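You operate a simulated robot arm through the tools that you are given. There is no shell and no other tool.

You run a simulated robot arm. Do the job below in one go: nothing can be reset, and whatever is moved stays where it is left.

JOB
Gauge rubber buffers 2 and 1; the taller one goes into the small green tray.
Fine: buffer 2 first, and back to its spot; swing the gauge head aside after each; the shorter one ends in its spot.

Only the result counts: the job must be done as asked and must still hold three seconds after the hand-in. Knocking over, shifting, dropping, spilling or breaking anything else fails it.

ROBOT AND FRAMES
A 7-joint arm with a two-finger parallel gripper, fixed in place. Base frame: the origin is on the floor under the middle of its stand, x ahead of it, y to its left, z up; the work surface is at about z = 0.8. Units: m, degrees, N and s.
With the tool pointing down near the work surface it reaches from about 0.3 to 0.7 m from the base axis. Its first joint turns from -66.0 to 66.0 degrees. Payload 1.57 kg.
The TCP is the grasp point between the finger pads, 0.03 m short of the fingertips. In the tool frame z runs along the fingers and y along their closing line. Largest opening 0.11 m; finger width 0.024, thickness 0.012; the body of the gripper, 0.048 by 0.112 m, starts 0.078 m behind the TCP.
Orientation is that of the tool frame in the base frame, as [roll, pitch, yaw] about the fixed x, y, z axes, in that order (R = Rz(yaw) Ry(pitch) Rx(roll)). With the fingers straight down and closing along the base's y, the tool's x points along the base's -x, its y along +y and its z along -z.

CONTROLS
- The arm moves only by the tool nudge_tool. Its argument "targets" is one flat list of numbers, 7 for each row, row after row: the shift along the tool's x, y, z in units of 200 mm (1.0 is 200 mm), then the turn, a rotation vector about the tool's x, y, z in units of 90 degrees (1.0 is 90 degrees), then the opening in per cent of the stroke, from 0 (shut) to 100 (fully open). In form: [dx, dy, dz, wx, wy, wz, gripper, dx, dy, dz, wx, wy, wz, gripper, ...]. A call has 1 to 20 rows; each row is the pose to reach, as a shift and turn from the pose commanded when the call began, along the tool's axes at that moment. A call with a number of a shift or a turn outside -1 to 1 is refused whole. A row lasts 0.2 s, in which the tool goes at most 0.05 m and 8.6 degrees; a call with a longer step from one row to the next is refused whole, and so is a gripper value outside its range. Where a pose cannot be reached the arm comes as near as it can. A force on the tool above 90 N (or 10 N above the force at the start of the call, whichever is more), or a blocked arm, ends the call early, and 0.2 s more pass. Each finger travels about 0.108 m/s and halts on what it meets, pressing with about 39 N; the grip force reading is that of the motor and also rises with nothing between the fingers. The clock runs only during rows and for 0.2 s after the last one: add rows that repeat a pose to give the fingers time. It gives the time, the measured TCP pose, the force on the tool (base axes), the opening and the grip force at its end, in the units of the frame above (readings bear some noise), with the torque about the TCP (base axes, N m) and any sound that the robot's microphone picked up.
- Cameras (640 x 400 px; columns grow to the right, rows downward): "scene" is fixed at [0.1705, -0.4076, 1.3982]; the picture's right is [0.55, -0.83, 0.00], its down [-0.54, -0.36, -0.76] and it looks along [0.63, 0.42, -0.65] (base axes); focal length 372 px, centre (320, 200). "wrist" rides on the gripper at [0.07, 0.016, -0.141] in the tool frame; the picture's right is [-0.23, 0.97, 0.00], its down [-0.85, -0.20, -0.48] and it looks along [-0.47, -0.11, 0.88] (tool axes); focal length 222 px, centre (320, 200). There is no depth. A picture from a camera that has moved, and an enlarged one, comes with that camera's place and axes in the base frame and with its lens. The place of the scene camera against the robot may be out by one fixed shift of up to 0.018 m in any direction.
- snapshot(camera): a new picture of that camera. No time passes.
- enlarge(camera, box): a new picture of the part [left, top, right, bottom] of that camera's present view, enlarged. No time passes.
- finish_job(): hands the job in; it is judged then, once.

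Places have to be worked out from the pictures, the camera data and where the tool is seen. Open the gripper and draw the arm clear of the work before you hand the job in, unless the task says otherwise.

The tools are called as a command line: name --argument value ..., lists and objects as JSON in quotes. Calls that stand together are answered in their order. nudge_tool: Moves the arm, as the interface text tells. Its arguments: {"type":"object","properties":{"targets":{"type":"array","items":{"type":"number"}}},"required":["targets"]} The other tools are called the same way: snapshot (camera) takes a picture; enlarge (camera, box) takes an enlarged picture of a part of a camera's view; finish_job () hands the job in.

At the start:

```text
clock: 0.0
eef_pos: [0.4405, -0.0005, 1.1424]
ee_rot: [-180.0, 0.0, 180.0]
wrist_force: [-0.7, -0.7, 0.3]
torque: [0.0, -0.01, -0.01]
finger_gap: 0.1098
grasp_force: 0.0
```

scene: 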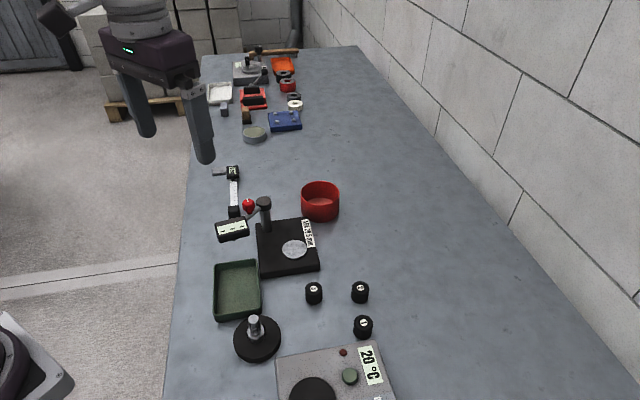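
wrist: 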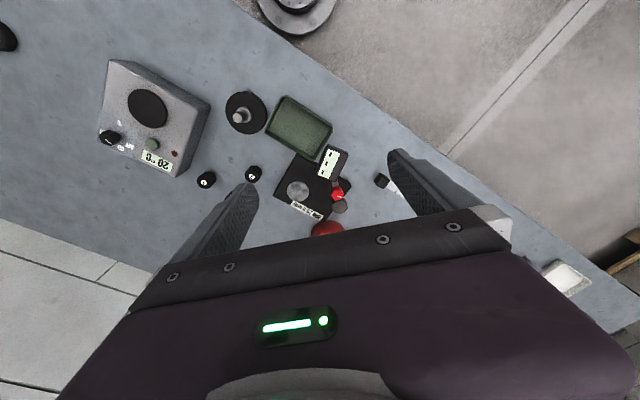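

I start by looking closer at the gauge, the buffers and the tray from the scene camera before moving anything.

enlarge --camera "scene" --box '[200, 160, 400, 285]'

enlarge --camera "scene" --box '[200, 240, 400, 365]'

enlarge --camera "wrist" --box '[180, 80, 400, 240]'

```text
3.20 times, centred on (300, 222) of scene
camera zoom: at [0.1705, -0.4076, 1.3982], right [0.55, -0.83, 0.0], down [-0.54, -0.36, -0.76], along [0.63, 0.42, -0.65], focal length 1192 px, centre (384, 128)
```

zoom: 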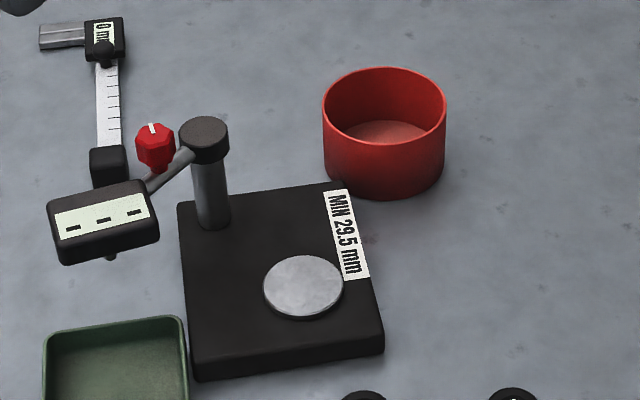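

```text
3.20 times, centred on (300, 302) of scene
camera zoom: at [0.1705, -0.4076, 1.3982], right [0.55, -0.83, 0.0], down [-0.54, -0.36, -0.76], along [0.63, 0.42, -0.65], focal length 1192 px, centre (384, -128)
```

zoom: 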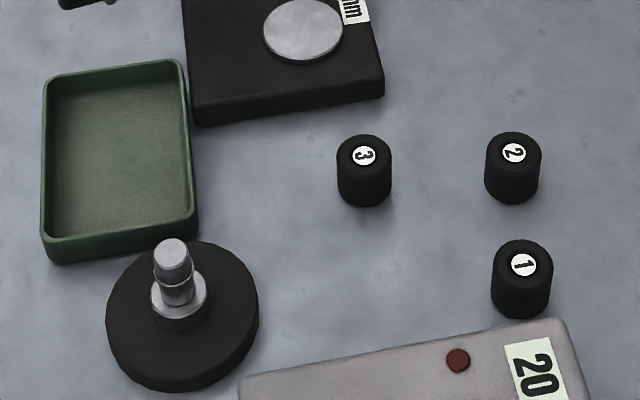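

```text
2.50 times, centred on (290, 160) of wrist
camera zoom: at [0.3701, 0.0169, 1.284], right [0.23, 0.97, 0.0], down [0.85, -0.2, 0.48], along [0.47, -0.11, -0.88], focal length 555 px, centre (395, 300)
```

zoom: 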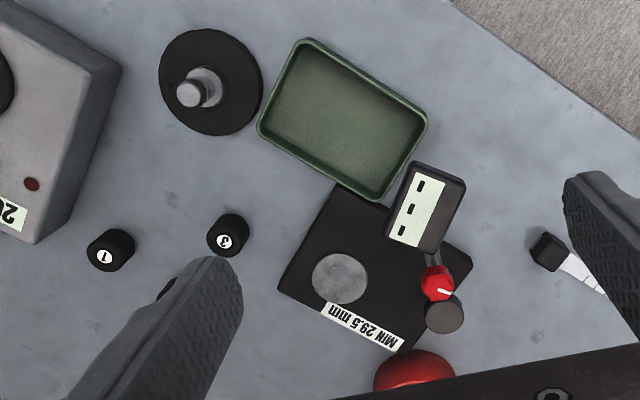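

The gauge head, with a red knob on its arm, is swung aside toward the robot. From the two views I put the post near (0.598, 0.003), the anvil near (0.582, -0.085), buffer 2 near (0.572, -0.243) and buffer 1 near (0.511, -0.283). The scene camera looks about 16 mm off in x, so I move lower for a closer wrist view.

nudge_tool --targets '[0, 0, 0.2, 0, 0, 0, 100, 0, -0.05, 0.4, 0, 0, 0, 100, 0.1, -0.15, 0.6, 0, 0, 0, 100, 0.1, -0.15, 0.6, 0, 0, 0, 100]'

snapshot --camera "wrist"

enlarge --camera "scene" --box '[200, 180, 280, 230]'

```text
clock: 1.0
eef_pos: [0.4197, -0.0316, 1.0216]
ee_rot: [-179.9, -0.1, 179.9]
wrist_force: [0.1, 0.2, 0.0]
torque: [0.02, -0.02, -0.02]
finger_gap: 0.1097
grasp_force: 0.0
```

```text
taken
camera wrist: at [0.3502, -0.0151, 1.1637], right [0.23, 0.97, 0.0], down [0.85, -0.2, 0.48], along [0.47, -0.11, -0.88], focal length 222 px, centre (320, 200)
```

wrist: 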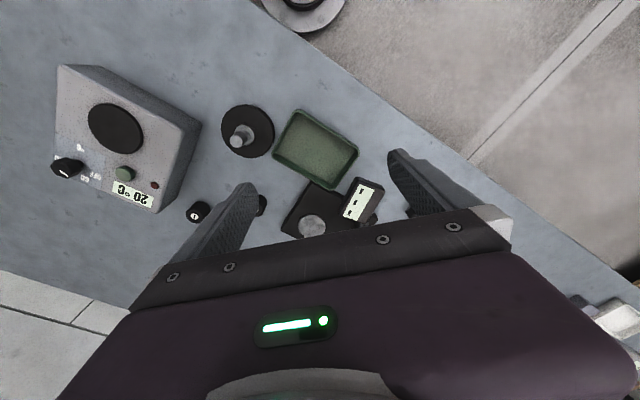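

```text
8.00 times, centred on (240, 205) of scene
camera zoom: at [0.1705, -0.4077, 1.3982], right [0.55, -0.83, 0.0], down [-0.54, -0.36, -0.76], along [0.63, 0.42, -0.65], focal length 2979 px, centre (960, 160)
```

zoom: 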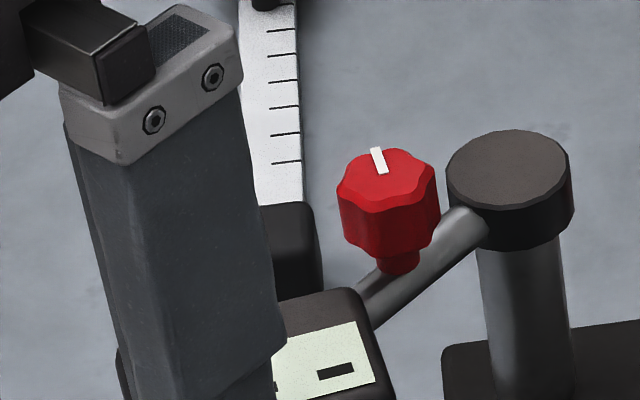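

The red knob sits on the arm about 40 mm out from the post, and it looks like the handle for swinging the head. Next I move over buffers 1 and 2 for an overhead view that fixes their positions.

nudge_tool --targets '[-0.09, -0.16, 0.05, 0, 0, 0, 100, -0.18, -0.32, 0.1, 0, 0, 0, 100, -0.27, -0.48, 0.15, 0, 0, 0, 100, -0.36, -0.64, 0.2, 0, 0, 0, 100, -0.45, -0.8, 0.25, 0, 0, 0, 100, -0.55, -0.965, 0.3, 0, 0, 0, 100, -0.55, -0.965, 0.3, 0, 0, 0, 100]'

snapshot --camera "wrist"

enlarge --camera "wrist" --box '[240, 90, 400, 190]'

snapshot --camera "scene"

```text
clock: 2.6
eef_pos: [0.5288, -0.2232, 0.9643]
ee_rot: [180.0, -0.1, 180.0]
wrist_force: [-0.5, 0.4, -0.2]
torque: [-0.01, -0.04, -0.01]
finger_gap: 0.1099
grasp_force: 0.1
```

```text
taken
camera wrist: at [0.4596, -0.2061, 1.1048], right [0.23, 0.97, 0.0], down [0.86, -0.2, 0.48], along [0.47, -0.11, -0.88], focal length 222 px, centre (320, 200)
```

wrist: 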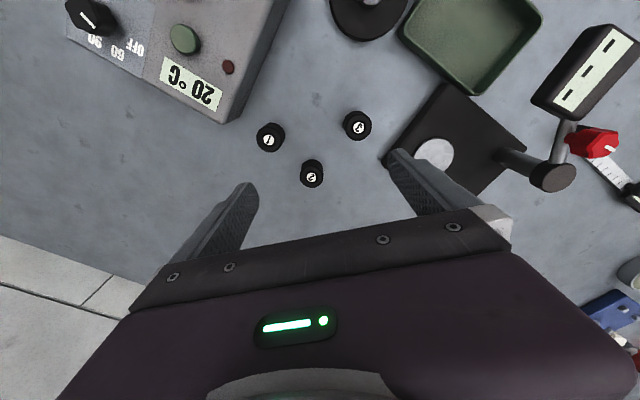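

```text
4.00 times, centred on (320, 140) of wrist
camera zoom: at [0.4596, -0.2061, 1.1048], right [0.23, 0.97, 0.0], down [0.86, -0.2, 0.48], along [0.47, -0.11, -0.88], focal length 888 px, centre (320, 440)
```

zoom: 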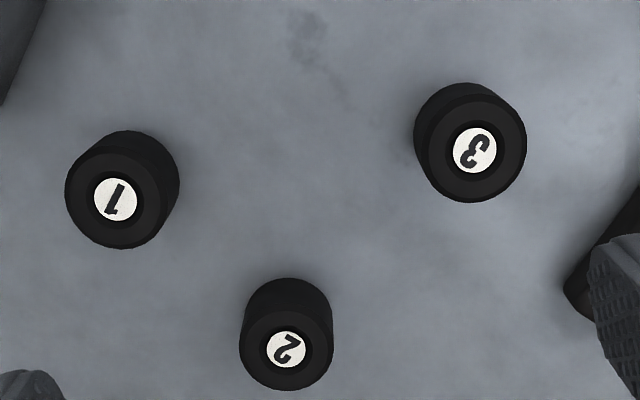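

```text
taken
```

scene: 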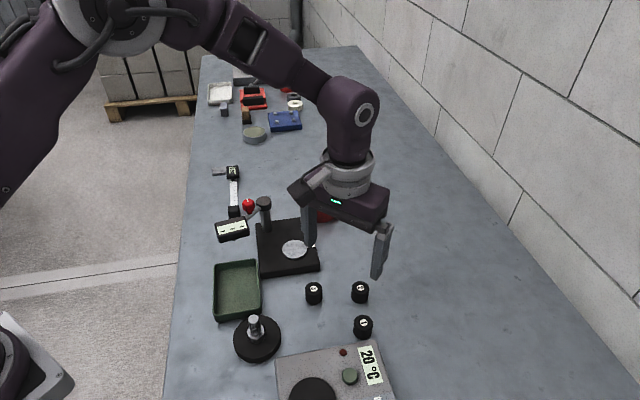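

From this view buffer 2 is about +0.040 m in x and -0.0215 m in y from the TCP, and buffer 1 is at about (0.510, -0.283). I lower to about 25 mm above buffer 2 to check centring.

nudge_tool --targets '[-0.1, -0.05, 0.13, 0, 0, 0, 100, -0.201, -0.1075, 0.26, 0, 0, 0, 100, -0.201, -0.1075, 0.39, 0, 0, 0, 80, -0.201, -0.1075, 0.39, 0, 0, 0, 70]'

snapshot --camera "wrist"

enlarge --camera "wrist" --box '[240, 100, 400, 200]'

enlarge --camera "scene" --box '[300, 230, 420, 305]'

```text
clock: 3.6
eef_pos: [0.5711, -0.2445, 0.8843]
ee_rot: [180.0, 0.1, 180.0]
wrist_force: [-0.5, 0.0, -0.5]
torque: [0.02, 0.0, -0.02]
finger_gap: 0.0768
grasp_force: 0.1
```

```text
taken
camera wrist: at [0.5015, -0.2277, 1.0262], right [0.23, 0.97, 0.0], down [0.85, -0.2, 0.48], along [0.47, -0.11, -0.88], focal length 222 px, centre (320, 200)
```

wrist: 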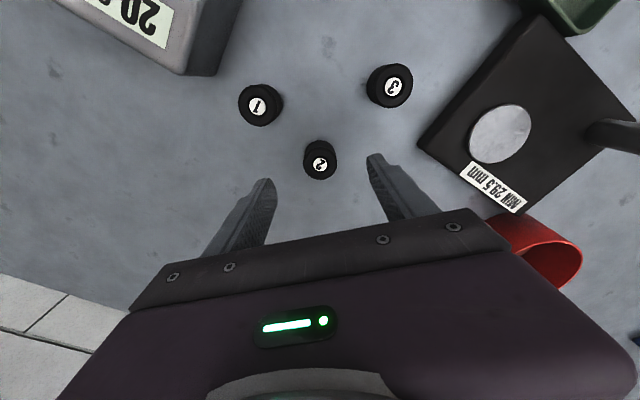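

```text
4.00 times, centred on (320, 150) of wrist
camera zoom: at [0.5015, -0.2277, 1.0262], right [0.23, 0.97, 0.0], down [0.85, -0.2, 0.48], along [0.47, -0.11, -0.88], focal length 888 px, centre (320, 400)
```

zoom: 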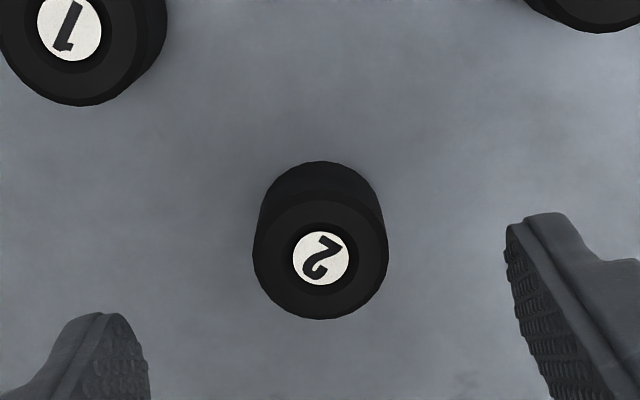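

```text
5.33 times, centred on (360, 268) of scene
camera zoom: at [0.1706, -0.4077, 1.3982], right [0.55, -0.83, 0.0], down [-0.54, -0.36, -0.76], along [0.63, 0.42, -0.65], focal length 1986 px, centre (107, -160)
```

zoom: 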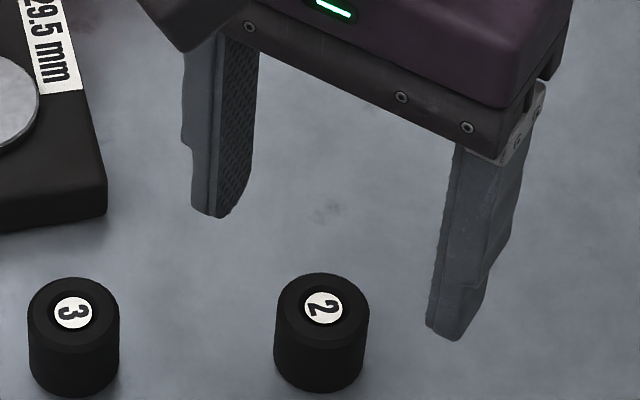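

Buffer 2 is centred between the fingers to within about 2 mm in x. I descend until the tips are about 6 mm above the table, then close on it.

nudge_tool --targets '[0.01, 0, 0.12, 0, 0, 0, 70, 0.01, 0, 0.22, 0, 0, 0, 65, 0.01, 0, 0.244, 0, 0, 0, 60, 0.01, 0, 0.244, 0, 0, 0, 40, 0.01, 0, 0.244, 0, 0, 0, 20, 0.01, 0, 0.244, 0, 0, 0, 15, 0.01, 0, 0.244, 0, 0, 0, 15]'

enlarge --camera "wrist" --box '[240, 120, 400, 220]'

enlarge --camera "scene" --box '[300, 250, 420, 325]'

```text
clock: 5.2
eef_pos: [0.5677, -0.245, 0.8357]
ee_rot: [180.0, -0.1, -180.0]
wrist_force: [0.5, 0.1, -0.5]
torque: [0.02, 0.0, 0.02]
finger_gap: 0.029
grasp_force: 38.9
```

```text
4.00 times, centred on (320, 170) of wrist
camera zoom: at [0.4982, -0.2278, 0.9781], right [0.23, 0.97, 0.0], down [0.85, -0.2, 0.48], along [0.47, -0.11, -0.88], focal length 888 px, centre (320, 320)
```

zoom: 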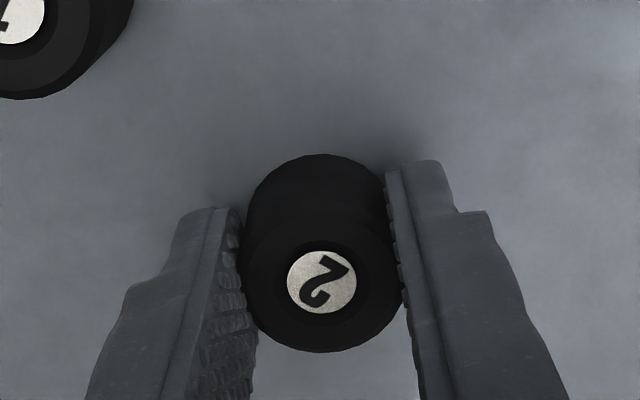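

```text
5.33 times, centred on (360, 288) of scene
camera zoom: at [0.1705, -0.4076, 1.3982], right [0.55, -0.83, 0.0], down [-0.54, -0.36, -0.76], along [0.63, 0.42, -0.65], focal length 1986 px, centre (107, -267)
```

zoom: 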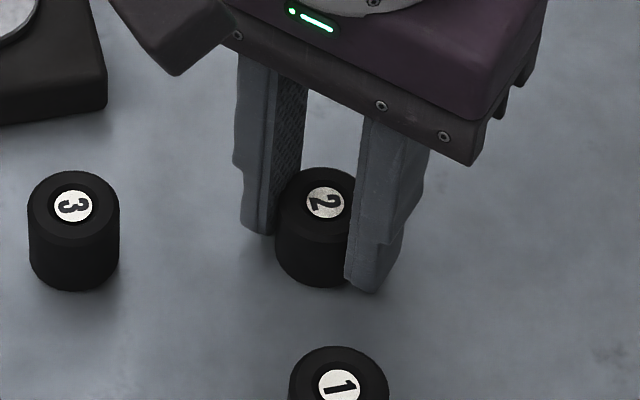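

Buffer 2 is held (gap 0.029, 39 N), and its spot is recorded as commanded TCP (0.5687, -0.2450, 0.8356). I lift it and carry it above the anvil.

nudge_tool --targets '[0, 0, -0.2, 0, 0, 0, 15, 0, 0.1, -0.35, 0, 0, 0, 15, -0.02, 0.3, -0.35, 0, 0, 0, 15, -0.04, 0.5, -0.35, 0, 0, 0, 15, -0.0565, 0.7, -0.35, 0, 0, 0, 15, -0.0565, 0.805, -0.35, 0, 0, 0, 15, -0.0565, 0.805, -0.35, 0, 0, 0, 15]'

snapshot --camera "wrist"

enlarge --camera "wrist" --box '[240, 80, 432, 200]'

enlarge --camera "scene" --box '[210, 170, 370, 270]'

```text
clock: 6.8
eef_pos: [0.58, -0.0849, 0.9059]
ee_rot: [-179.9, 0.0, 180.0]
wrist_force: [-0.7, -0.9, -1.7]
torque: [-0.01, 0.0, 0.04]
finger_gap: 0.0289
grasp_force: 38.8
```

```text
taken
camera wrist: at [0.5101, -0.0669, 1.0484], right [0.23, 0.97, 0.0], down [0.85, -0.2, 0.48], along [0.47, -0.11, -0.88], focal length 222 px, centre (320, 200)
```

wrist: 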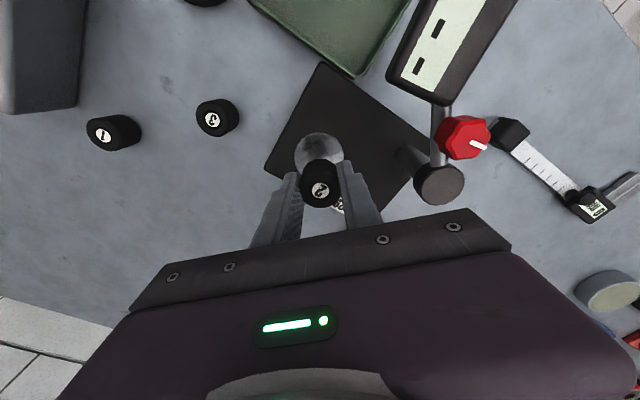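

```text
3.33 times, centred on (336, 140) of wrist
camera zoom: at [0.5101, -0.0669, 1.0484], right [0.23, 0.97, 0.0], down [0.85, -0.2, 0.48], along [0.47, -0.11, -0.88], focal length 740 px, centre (267, 400)
```

zoom: 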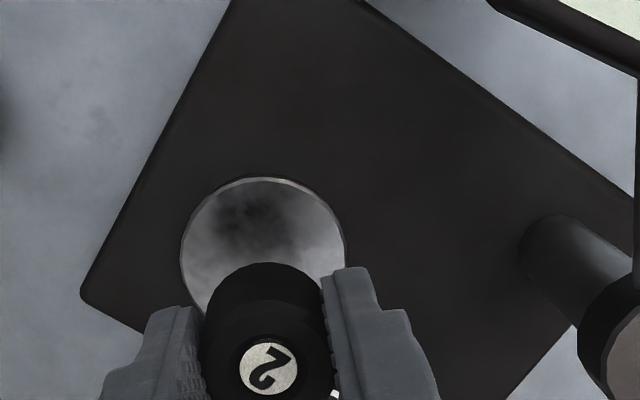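

```text
4.00 times, centred on (290, 220) of scene
camera zoom: at [0.1706, -0.4076, 1.3982], right [0.55, -0.83, 0.0], down [-0.54, -0.36, -0.76], along [0.63, 0.42, -0.65], focal length 1490 px, centre (440, 120)
```

zoom: 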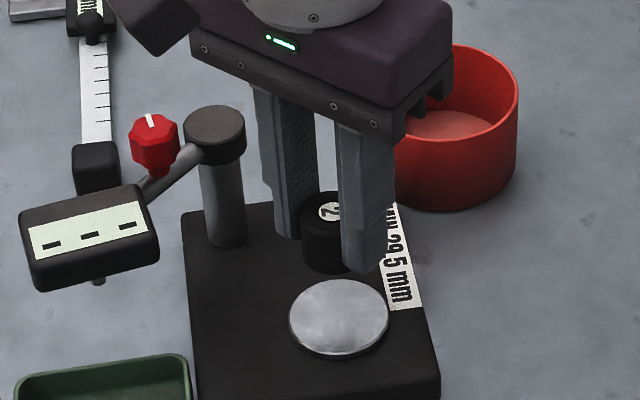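

The anvil disc centre is about +1.6 mm x, -1.9 mm y from the TCP, and its top should be around z = 0.822 to 0.826. I correct for that and lower to just above contact.

nudge_tool --targets '[-0.008, -0.0095, 0.1, 0, 0, 0, 15, -0.008, -0.0095, 0.18, 0, 0, 0, 15, -0.008, -0.0095, 0.208, 0, 0, 0, 15, -0.008, -0.0095, 0.208, 0, 0, 0, 15]'

enlarge --camera "wrist" --box '[240, 100, 400, 200]'

enlarge --camera "scene" --box '[240, 200, 360, 275]'

```text
clock: 7.8
eef_pos: [0.5819, -0.0856, 0.8651]
ee_rot: [179.9, 0.0, -180.0]
wrist_force: [-0.7, 0.4, 11.2]
torque: [0.05, 0.03, 0.03]
finger_gap: 0.0292
grasp_force: 39.0
```

```text
4.00 times, centred on (320, 150) of wrist
camera zoom: at [0.5116, -0.0694, 1.006], right [0.23, 0.97, 0.0], down [0.85, -0.2, 0.48], along [0.47, -0.11, -0.88], focal length 888 px, centre (320, 400)
```

zoom: 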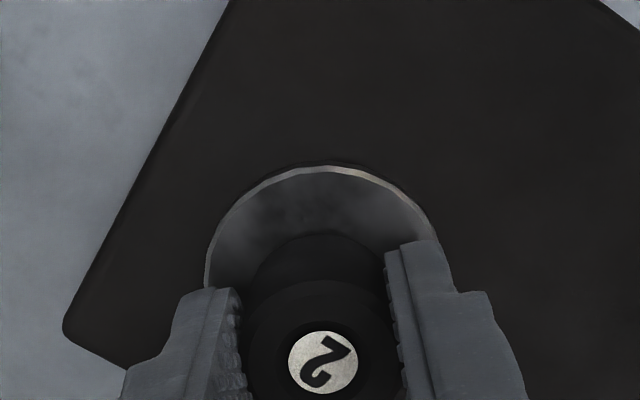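

```text
5.33 times, centred on (300, 238) of scene
camera zoom: at [0.1703, -0.4076, 1.3983], right [0.55, -0.83, 0.0], down [-0.54, -0.36, -0.76], along [0.63, 0.42, -0.65], focal length 1986 px, centre (427, 0)
```

zoom: 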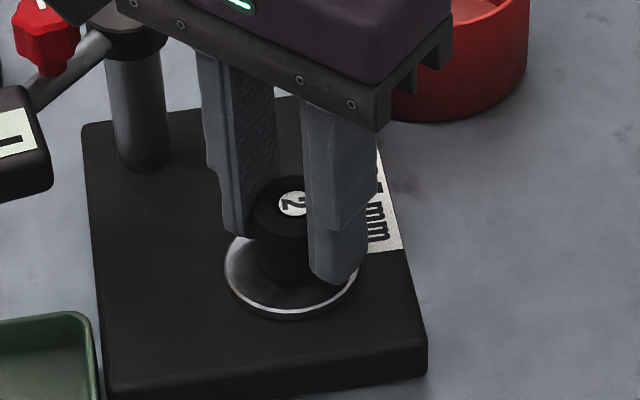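

The +11 N reading means the buffer is already touching the anvil, so its top is near z = 0.829. Both pictures show the buffer about 3 mm too far in +x, so I lift 3 mm, shift back 3 mm, lower gently and check the force before releasing.

nudge_tool --targets '[0, 0, -0.02, 0, 0, 0, 15, 0.016, 0, -0.02, 0, 0, 0, 15, 0.016, 0, -0.008, 0, 0, 0, 15, 0.016, 0, -0.003, 0, 0, 0, 15, 0.016, 0, -0.003, 0, 0, 0, 15]'

enlarge --camera "wrist" --box '[240, 100, 400, 200]'

enlarge --camera "scene" --box '[260, 220, 340, 270]'

```text
clock: 9.0
eef_pos: [0.5759, -0.086, 0.8651]
ee_rot: [180.0, 0.0, -179.9]
wrist_force: [0.1, -0.5, 0.3]
torque: [0.01, 0.01, 0.0]
finger_gap: 0.0289
grasp_force: 38.3
```

```text
4.00 times, centred on (320, 150) of wrist
camera zoom: at [0.5076, -0.069, 1.0065], right [0.23, 0.97, 0.0], down [0.86, -0.2, 0.48], along [0.47, -0.11, -0.88], focal length 888 px, centre (320, 400)
```

zoom: 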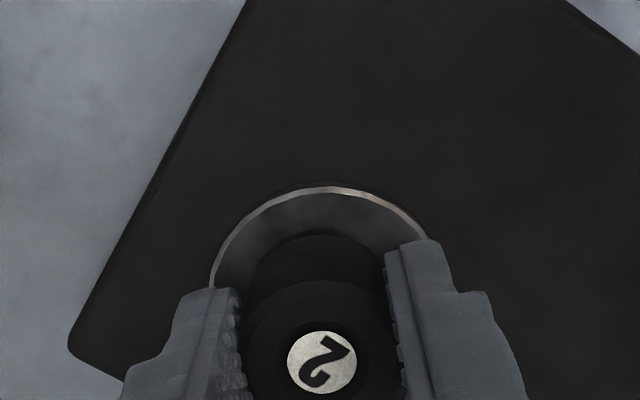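

```text
8.00 times, centred on (300, 245) of scene
camera zoom: at [0.1706, -0.4076, 1.3982], right [0.55, -0.83, 0.0], down [-0.54, -0.36, -0.76], along [0.63, 0.42, -0.65], focal length 2979 px, centre (480, -160)
```

zoom: 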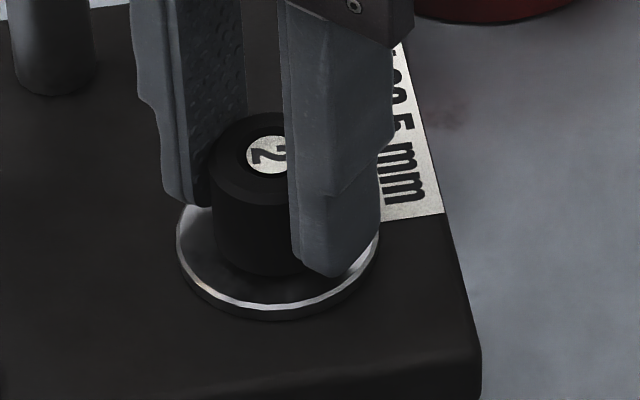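

Buffer 2 now sits centred over the disc and is barely touching. I lower the last 0.6 mm, open, and rise straight up.

nudge_tool --targets '[0, 0, 0.003, 0, 0, 0, 15, 0, 0, 0.003, 0, 0, 0, 35, 0, 0, 0.003, 0, 0, 0, 50, 0, 0, 0.003, 0, 0, 0, 50, 0, 0, -0.1, 0, 0, 0, 50, 0, 0, -0.3, 0, 0, 0, 50, 0, 0, -0.5, 0, 0, 0, 50, 0, 0, -0.5, 0, 0, 0, 50]'

snapshot --camera "wrist"

enlarge --camera "wrist" --box '[280, 70, 472, 190]'

enlarge --camera "scene" --box '[210, 170, 370, 270]'

```text
clock: 10.8
eef_pos: [0.5791, -0.0862, 0.9649]
ee_rot: [-180.0, 0.0, 179.9]
wrist_force: [-0.4, 0.0, -0.4]
torque: [-0.01, 0.01, -0.01]
finger_gap: 0.055
grasp_force: 0.0
```

```text
taken
camera wrist: at [0.5093, -0.0696, 1.1069], right [0.23, 0.97, 0.0], down [0.86, -0.2, 0.48], along [0.47, -0.11, -0.88], focal length 222 px, centre (320, 200)
```

wrist: 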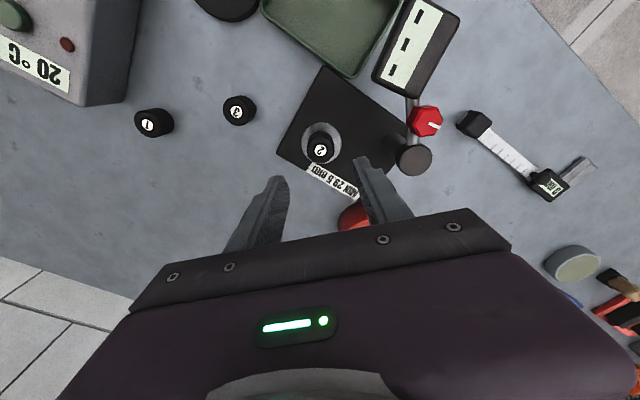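

```text
3.33 times, centred on (376, 130) of wrist
camera zoom: at [0.5093, -0.0696, 1.1069], right [0.23, 0.97, 0.0], down [0.86, -0.2, 0.48], along [0.47, -0.11, -0.88], focal length 740 px, centre (133, 433)
```

zoom: 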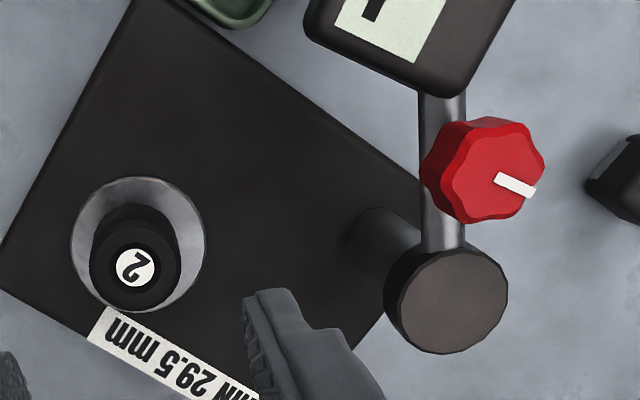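

```text
4.00 times, centred on (290, 220) of scene
camera zoom: at [0.1705, -0.4076, 1.3982], right [0.55, -0.83, 0.0], down [-0.54, -0.36, -0.76], along [0.63, 0.42, -0.65], focal length 1490 px, centre (440, 120)
```

zoom: 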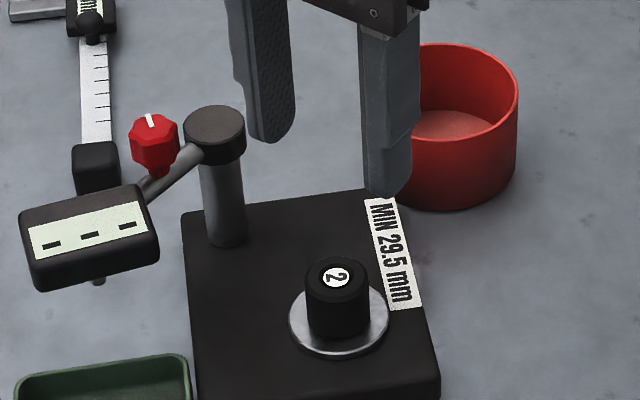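

Buffer 2 stands centred on the anvil with the head still aside. I judge the knob axis at about (0.556, 0.003) with its top near z = 0.93, and the post at about (0.598, 0.003). I move above the knob for a look before straddling it.

nudge_tool --targets '[0, 0, -0.102, 0, 0, 0, 50, 0.03, 0.15, -0.102, 0, 0, 0, 50, 0.07, 0.3, -0.102, 0, 0, 0, 50, 0.112, 0.4435, -0.102, 0, 0, 0, 50, 0.112, 0.4435, -0.102, 0, 0, 0, 50]'

snapshot --camera "wrist"

enlarge --camera "wrist" --box '[240, 100, 400, 200]'

enlarge --camera "scene" --box '[200, 160, 320, 235]'

```text
clock: 12.0
eef_pos: [0.5569, 0.0011, 0.9847]
ee_rot: [-180.0, 0.1, 180.0]
wrist_force: [-0.3, 0.7, 0.7]
torque: [0.0, 0.0, 0.02]
finger_gap: 0.0552
grasp_force: 0.1
```

```text
taken
camera wrist: at [0.4863, 0.0185, 1.1267], right [0.23, 0.97, 0.0], down [0.85, -0.2, 0.48], along [0.47, -0.11, -0.88], focal length 222 px, centre (320, 200)
```

wrist: 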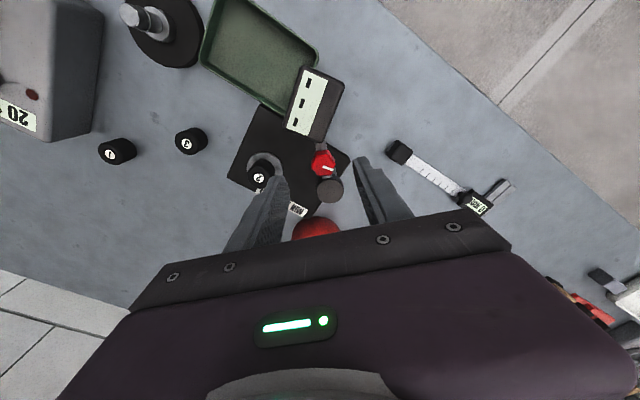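

```text
4.00 times, centred on (320, 150) of wrist
camera zoom: at [0.4863, 0.0185, 1.1267], right [0.23, 0.97, 0.0], down [0.85, -0.2, 0.48], along [0.47, -0.11, -0.88], focal length 888 px, centre (320, 400)
```

zoom: 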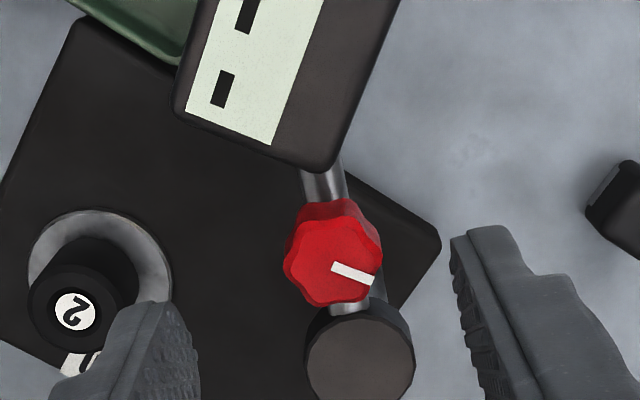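

```text
5.33 times, centred on (260, 198) of scene
camera zoom: at [0.1706, -0.4076, 1.3982], right [0.55, -0.83, 0.0], down [-0.54, -0.36, -0.76], along [0.63, 0.42, -0.65], focal length 1986 px, centre (640, 213)
```

zoom: 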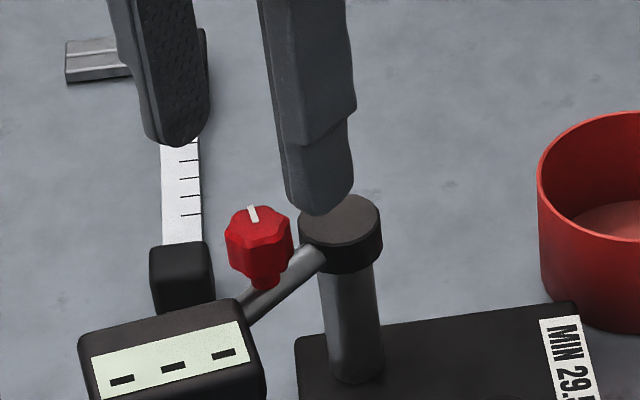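

The centred view puts the knob at about (0.5565, 0.0065) and the post at about (0.596, 0.005), so the swing onto the anvil is roughly 80° anticlockwise seen from above. I shift 3.7 mm in y, lower so the tips straddle the knob just above the arm, and close to a loose cage around it.

nudge_tool --targets '[0, 0.0185, 0, 0, 0, 0, 50, 0, 0.0185, 0.12, 0, 0, 0, 50, 0, 0.0185, 0.225, 0, 0, 0, 50, 0, 0.0185, 0.225, 0, 0, 0, 40, 0, 0.0185, 0.225, 0, 0, 0, 28, 0, 0.0185, 0.225, 0, 0, 0, 28]'

enlarge --camera "wrist" --box '[240, 80, 432, 200]'

enlarge --camera "scene" --box '[200, 160, 320, 235]'

```text
clock: 13.4
eef_pos: [0.5553, 0.0071, 0.9399]
ee_rot: [180.0, 0.1, -180.0]
wrist_force: [0.6, -0.7, 0.2]
torque: [-0.03, -0.02, 0.01]
finger_gap: 0.0311
grasp_force: 0.1
```

```text
3.33 times, centred on (336, 140) of wrist
camera zoom: at [0.4858, 0.0233, 1.0818], right [0.23, 0.97, 0.0], down [0.85, -0.2, 0.48], along [0.47, -0.11, -0.88], focal length 740 px, centre (267, 400)
```

zoom: 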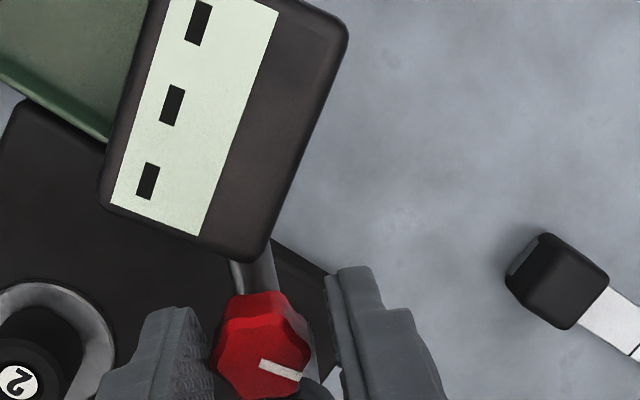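

```text
5.33 times, centred on (260, 198) of scene
camera zoom: at [0.1705, -0.4076, 1.3982], right [0.55, -0.83, 0.0], down [-0.54, -0.36, -0.76], along [0.63, 0.42, -0.65], focal length 1986 px, centre (640, 213)
```

zoom: 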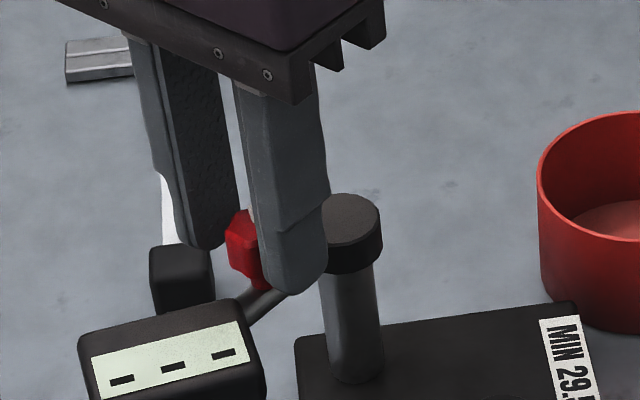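

The knob sits between the fingers with no contact force. I try the first 21° of the swing along the arc and check forces and movement.

nudge_tool --targets '[-0.0007, -0.0241, 0, 0, 0, -0.0778, 28, -0.0042, -0.048, 0, 0, 0, -0.1556, 28, -0.0107, -0.0712, 0, 0, 0, -0.2333, 28, -0.0107, -0.0712, 0, 0, 0, -0.2333, 28]'

snapshot --camera "wrist"

enlarge --camera "scene" --box '[200, 160, 360, 260]'

```text
clock: 14.4
eef_pos: [0.5574, -0.0074, 0.9403]
ee_rot: [180.0, 0.0, -159.0]
wrist_force: [-1.5, 0.8, 0.2]
torque: [-0.02, 0.04, 0.02]
finger_gap: 0.0319
grasp_force: 0.5
```

```text
taken
camera wrist: at [0.4859, -0.0168, 1.0822], right [-0.14, 0.99, 0.0], down [0.87, 0.12, 0.48], along [0.47, 0.07, -0.88], focal length 222 px, centre (320, 200)
```

wrist: 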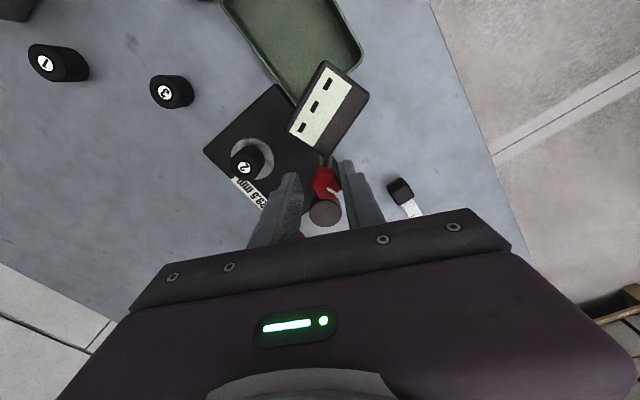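

```text
4.00 times, centred on (280, 210) of scene
camera zoom: at [0.1705, -0.4076, 1.3982], right [0.55, -0.83, 0.0], down [-0.54, -0.36, -0.76], along [0.63, 0.42, -0.65], focal length 1490 px, centre (480, 160)
```

zoom: 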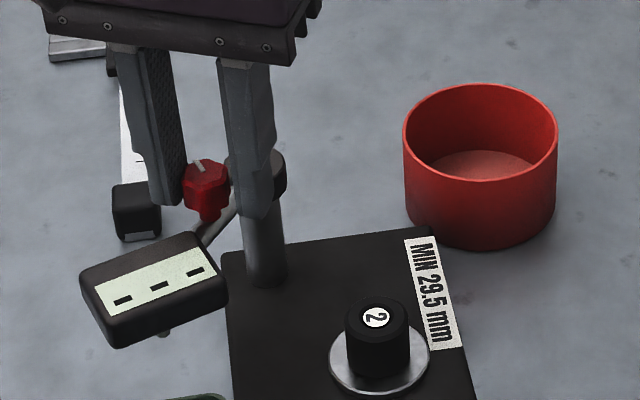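

The head swings freely, with about 1.5 N of side force. I continue to about 56° and pause just before it reaches the buffer, to check the probe clearance.

nudge_tool --targets '[-0.0006, -0.0241, 0, 0, 0, -0.0778, 28, -0.0042, -0.048, 0, 0, 0, -0.1556, 28, -0.0106, -0.0712, 0, 0, 0, -0.2333, 28, -0.0199, -0.0935, 0, 0, 0, -0.3111, 28, -0.0317, -0.1145, 0, 0, 0, -0.3889, 28, -0.0317, -0.1145, 0, 0, 0, -0.3889, 28]'

snapshot --camera "wrist"

enlarge --camera "scene" --box '[220, 180, 348, 260]'

```text
clock: 15.8
eef_pos: [0.5715, -0.0258, 0.9399]
ee_rot: [180.0, 0.0, -123.8]
wrist_force: [-1.3, 0.6, 0.5]
torque: [0.01, 0.06, 0.01]
finger_gap: 0.0321
grasp_force: 0.4
```

```text
taken
camera wrist: at [0.5191, -0.0745, 1.0821], right [-0.68, 0.73, 0.0], down [0.64, 0.6, 0.48], along [0.35, 0.33, -0.88], focal length 222 px, centre (320, 200)
```

wrist: 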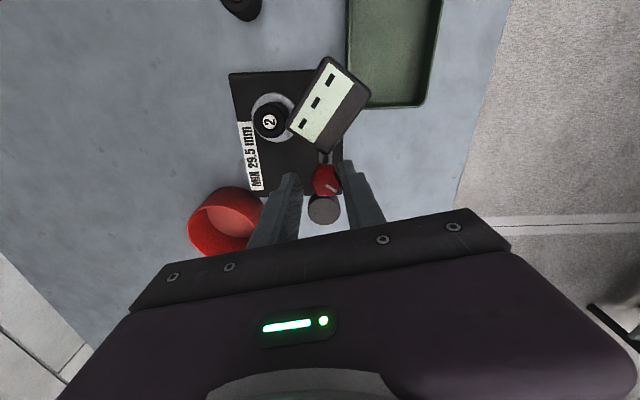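

```text
5.00 times, centred on (284, 220) of scene
camera zoom: at [0.1705, -0.4076, 1.3982], right [0.55, -0.83, 0.0], down [-0.54, -0.36, -0.76], along [0.63, 0.42, -0.65], focal length 1862 px, centre (500, 100)
```

zoom: 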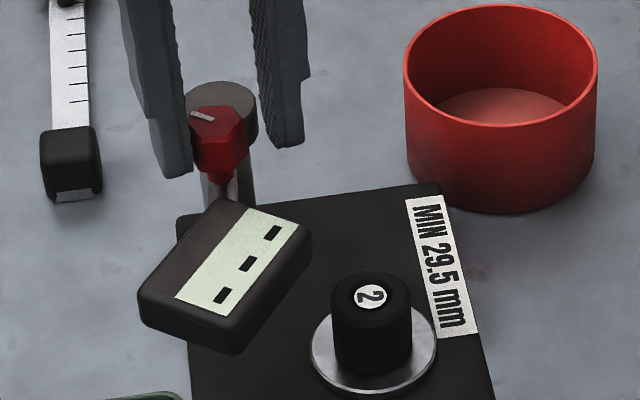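

The head box rides above the buffer height and the reading still shows dashes. I continue slowly to 77° and check again.

nudge_tool --targets '[-0.0006, -0.0241, 0, 0, 0, -0.0778, 28, -0.0042, -0.048, 0, 0, 0, -0.1556, 28, -0.0106, -0.0712, 0, 0, 0, -0.2333, 28, -0.0106, -0.0712, 0, 0, 0, -0.2333, 28]'

snapshot --camera "wrist"

enlarge --camera "scene" --box '[220, 180, 348, 260]'

```text
clock: 16.8
eef_pos: [0.5867, -0.0335, 0.9405]
ee_rot: [180.0, 0.0, -102.9]
wrist_force: [-1.6, -0.1, 0.1]
torque: [-0.05, 0.03, -0.02]
finger_gap: 0.0321
grasp_force: 0.8
```

```text
taken
camera wrist: at [0.5538, -0.0965, 1.0813], right [-0.9, 0.44, 0.0], down [0.39, 0.79, 0.48], along [0.21, 0.43, -0.88], focal length 222 px, centre (320, 200)
```

wrist: 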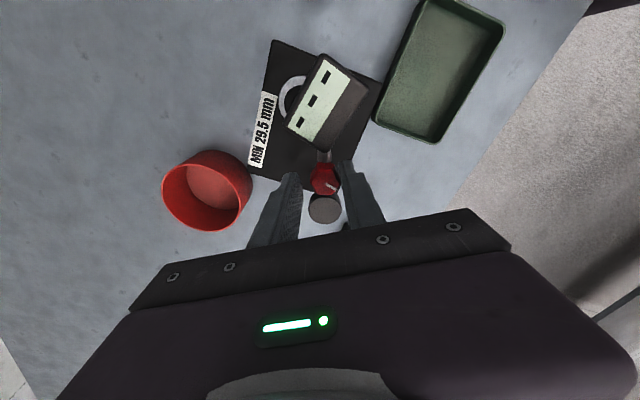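

```text
5.00 times, centred on (284, 220) of scene
camera zoom: at [0.1705, -0.4077, 1.3982], right [0.55, -0.83, 0.0], down [-0.54, -0.36, -0.76], along [0.63, 0.42, -0.65], focal length 1862 px, centre (500, 100)
```

zoom: 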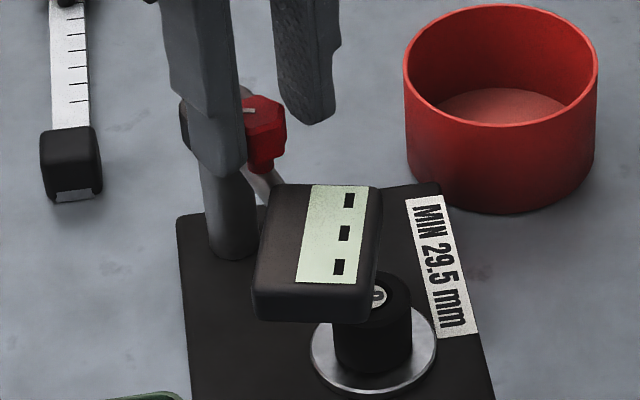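

The head is over the edge of the buffer and lags my command by about 10° because of the cage slack. I go 14° further and check the display.

nudge_tool --targets '[-0.0006, -0.0241, 0, 0, 0, -0.0778, 28, -0.0042, -0.048, 0, 0, 0, -0.1556, 28, -0.0042, -0.048, 0, 0, 0, -0.1556, 28]'

snapshot --camera "wrist"

enlarge --camera "wrist" --box '[240, 20, 432, 140]'

enlarge --camera "scene" --box '[220, 180, 348, 260]'

```text
clock: 17.6
eef_pos: [0.5941, -0.0331, 0.9403]
ee_rot: [179.9, 0.0, -89.0]
wrist_force: [-1.9, -0.1, 0.8]
torque: [0.0, 0.07, -0.02]
finger_gap: 0.0324
grasp_force: 1.2
```

```text
taken
camera wrist: at [0.5797, -0.1031, 1.0817], right [-0.98, 0.21, 0.0], down [0.18, 0.86, 0.48], along [0.1, 0.47, -0.88], focal length 222 px, centre (320, 200)
```

wrist: 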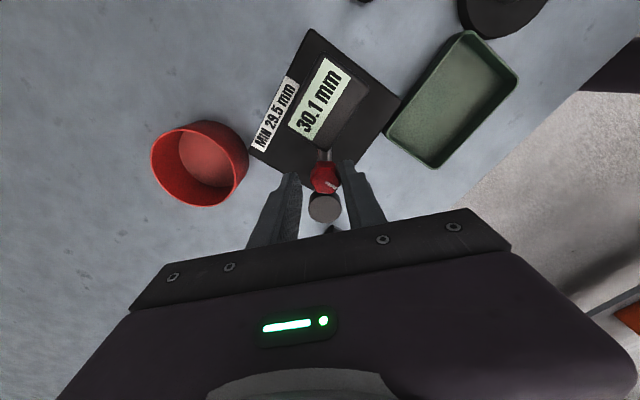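

```text
3.33 times, centred on (336, 80) of wrist
camera zoom: at [0.5797, -0.1031, 1.0817], right [-0.98, 0.21, 0.0], down [0.18, 0.86, 0.48], along [0.1, 0.47, -0.88], focal length 740 px, centre (267, 600)
```

zoom: 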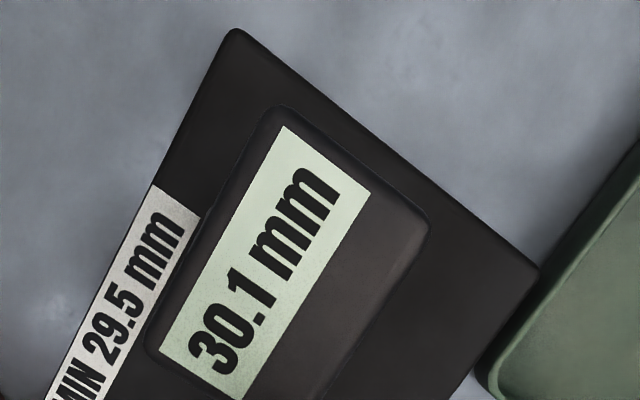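

```text
5.00 times, centred on (284, 220) of scene
camera zoom: at [0.1705, -0.4076, 1.3983], right [0.55, -0.83, 0.0], down [-0.54, -0.36, -0.76], along [0.63, 0.42, -0.65], focal length 1862 px, centre (500, 100)
```

zoom: 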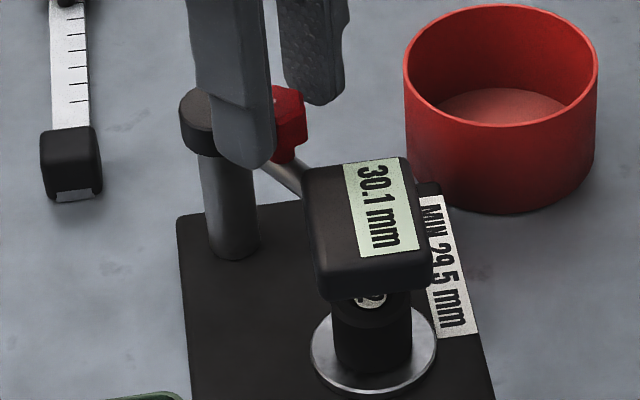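

The display reads 30.1 mm for buffer 2. I hold still for a moment to confirm the reading is settled.

nudge_tool --targets '[0, 0, 0, 0, 0, 0, 28, 0, 0, 0, 0, 0, 0, 28, 0, 0, 0, 0, 0, 0, 28]'

enlarge --camera "wrist" --box '[240, 20, 432, 140]'

enlarge --camera "scene" --box '[260, 190, 340, 240]'

```text
clock: 18.4
eef_pos: [0.5931, -0.0346, 0.9405]
ee_rot: [-180.0, -0.1, -89.0]
wrist_force: [-2.2, 0.7, 0.7]
torque: [0.03, 0.06, -0.01]
finger_gap: 0.0325
grasp_force: 1.2
```

```text
3.33 times, centred on (336, 80) of wrist
camera zoom: at [0.5796, -0.1031, 1.0817], right [-0.98, 0.21, 0.0], down [0.18, 0.86, 0.48], along [0.1, 0.47, -0.88], focal length 740 px, centre (267, 600)
```

zoom: 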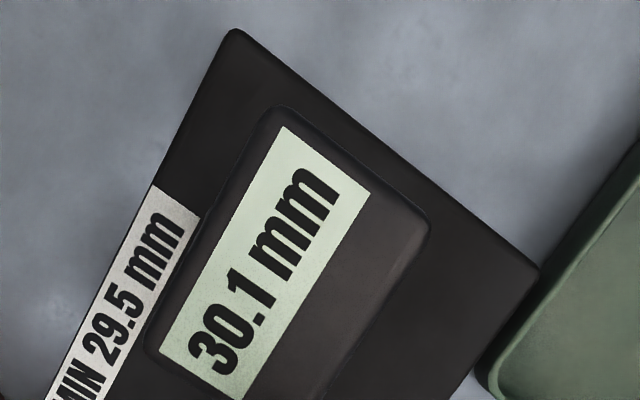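

```text
8.00 times, centred on (300, 215) of scene
camera zoom: at [0.1705, -0.4076, 1.3983], right [0.55, -0.83, 0.0], down [-0.54, -0.36, -0.76], along [0.63, 0.42, -0.65], focal length 2979 px, centre (480, 80)
```

zoom: 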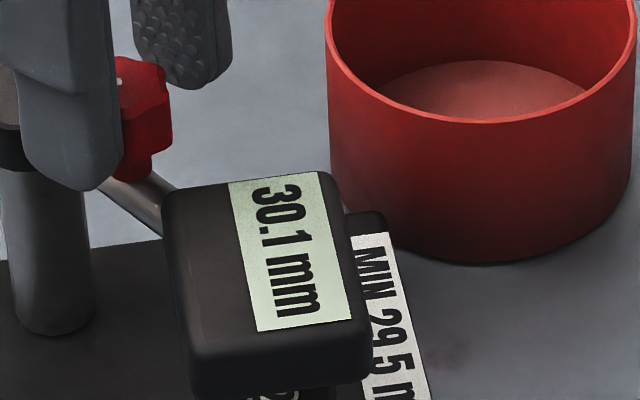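

The reading is stable at 30.1 mm for buffer 2. I now swing the head back aside along the reverse arc.

nudge_tool --targets '[-0.0023, 0.024, 0, 0, 0, 0.0778, 28, -0.0075, 0.0475, 0, 0, 0, 0.1556, 28, -0.0156, 0.0703, 0, 0, 0, 0.2333, 28, -0.0263, 0.0919, 0, 0, 0, 0.3111, 28, -0.0396, 0.112, 0, 0, 0, 0.3889, 28, -0.0553, 0.1303, 0, 0, 0, 0.4667, 28, -0.0731, 0.1466, 0, 0, 0, 0.5444, 28, -0.0927, 0.1606, 0, 0, 0, 0.6222, 28, -0.1139, 0.1721, 0, 0, 0, 0.7, 28, -0.1364, 0.1809, 0, 0, 0, 0.7778, 28, -0.1597, 0.187, 0, 0, 0, 0.8556, 28, -0.1836, 0.1901, 0, 0, 0, 0.9333, 28, -0.1836, 0.1901, 0, 0, 0, 0.9333, 28]'

snapshot --camera "wrist"

enlarge --camera "scene" --box '[200, 160, 360, 260]'

```text
clock: 21.2
eef_pos: [0.5543, 0.0006, 0.9392]
ee_rot: [180.0, 0.0, -173.1]
wrist_force: [-1.1, -0.4, 0.0]
torque: [-0.04, 0.03, -0.04]
finger_gap: 0.0316
grasp_force: 0.3
```

```text
taken
camera wrist: at [0.4839, 0.0101, 1.0817], right [0.11, 0.99, 0.0], down [0.87, -0.1, 0.48], along [0.48, -0.05, -0.88], focal length 222 px, centre (320, 200)
```

wrist: 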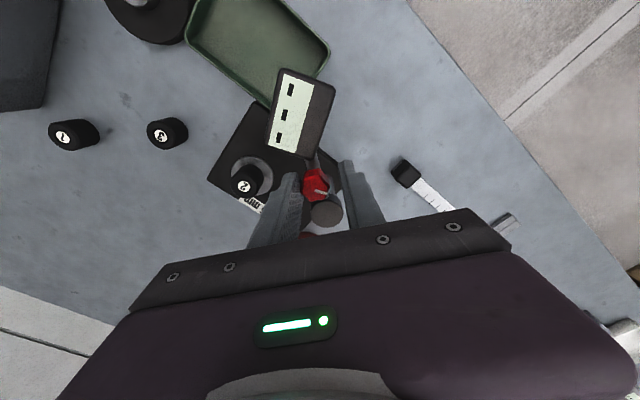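

```text
4.00 times, centred on (280, 210) of scene
camera zoom: at [0.1705, -0.4077, 1.3982], right [0.55, -0.83, 0.0], down [-0.54, -0.36, -0.76], along [0.63, 0.42, -0.65], focal length 1490 px, centre (480, 160)
```

zoom: 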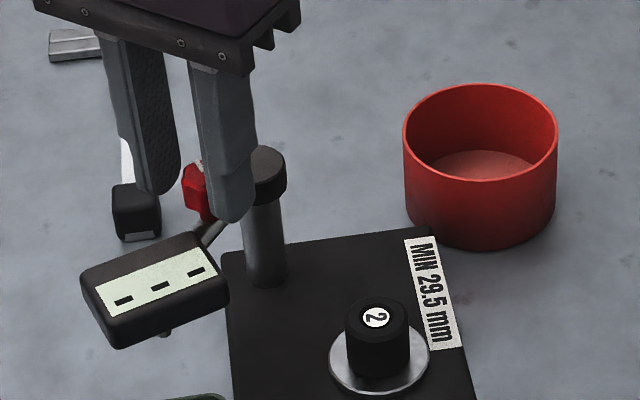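

The head is back to roughly 15° short of its original rest position, and the buffer stands undisturbed. I push 15° further to bring it fully aside.

nudge_tool --targets '[-0.0023, 0.024, 0, 0, 0, 0.0778, 28, -0.0075, 0.0475, 0, 0, 0, 0.1556, 28, -0.0085, 0.0508, 0, 0, 0, 0.1667, 28, -0.0085, 0.0508, 0, 0, 0, 0.1667, 28]'

snapshot --camera "wrist"

enlarge --camera "scene" --box '[200, 160, 360, 260]'

```text
clock: 22.2
eef_pos: [0.5546, 0.0116, 0.9388]
ee_rot: [-179.9, 0.0, 171.9]
wrist_force: [1.2, -5.9, 0.1]
torque: [-0.13, -0.06, 0.01]
finger_gap: 0.0361
grasp_force: 2.6
```

```text
taken
camera wrist: at [0.489, 0.0385, 1.0816], right [0.36, 0.93, 0.0], down [0.82, -0.32, 0.48], along [0.45, -0.17, -0.88], focal length 222 px, centre (320, 200)
```

wrist: 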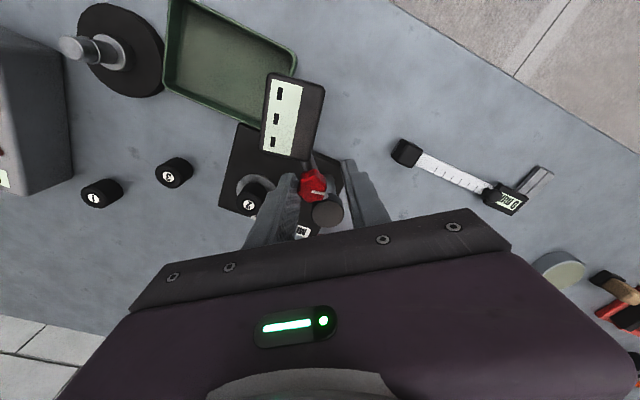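

```text
4.00 times, centred on (280, 210) of scene
camera zoom: at [0.1706, -0.4078, 1.3982], right [0.55, -0.83, 0.0], down [-0.54, -0.36, -0.76], along [0.63, 0.42, -0.65], focal length 1490 px, centre (480, 160)
```

zoom: 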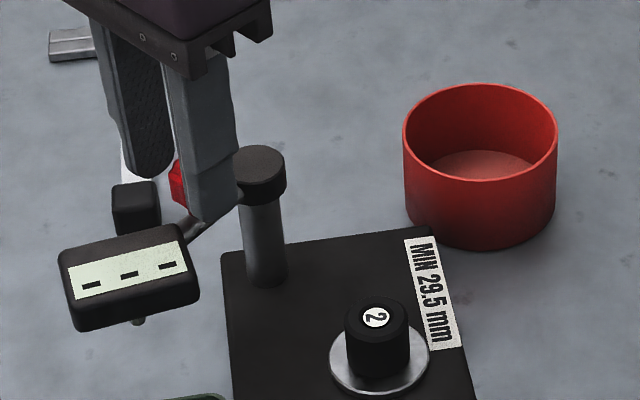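

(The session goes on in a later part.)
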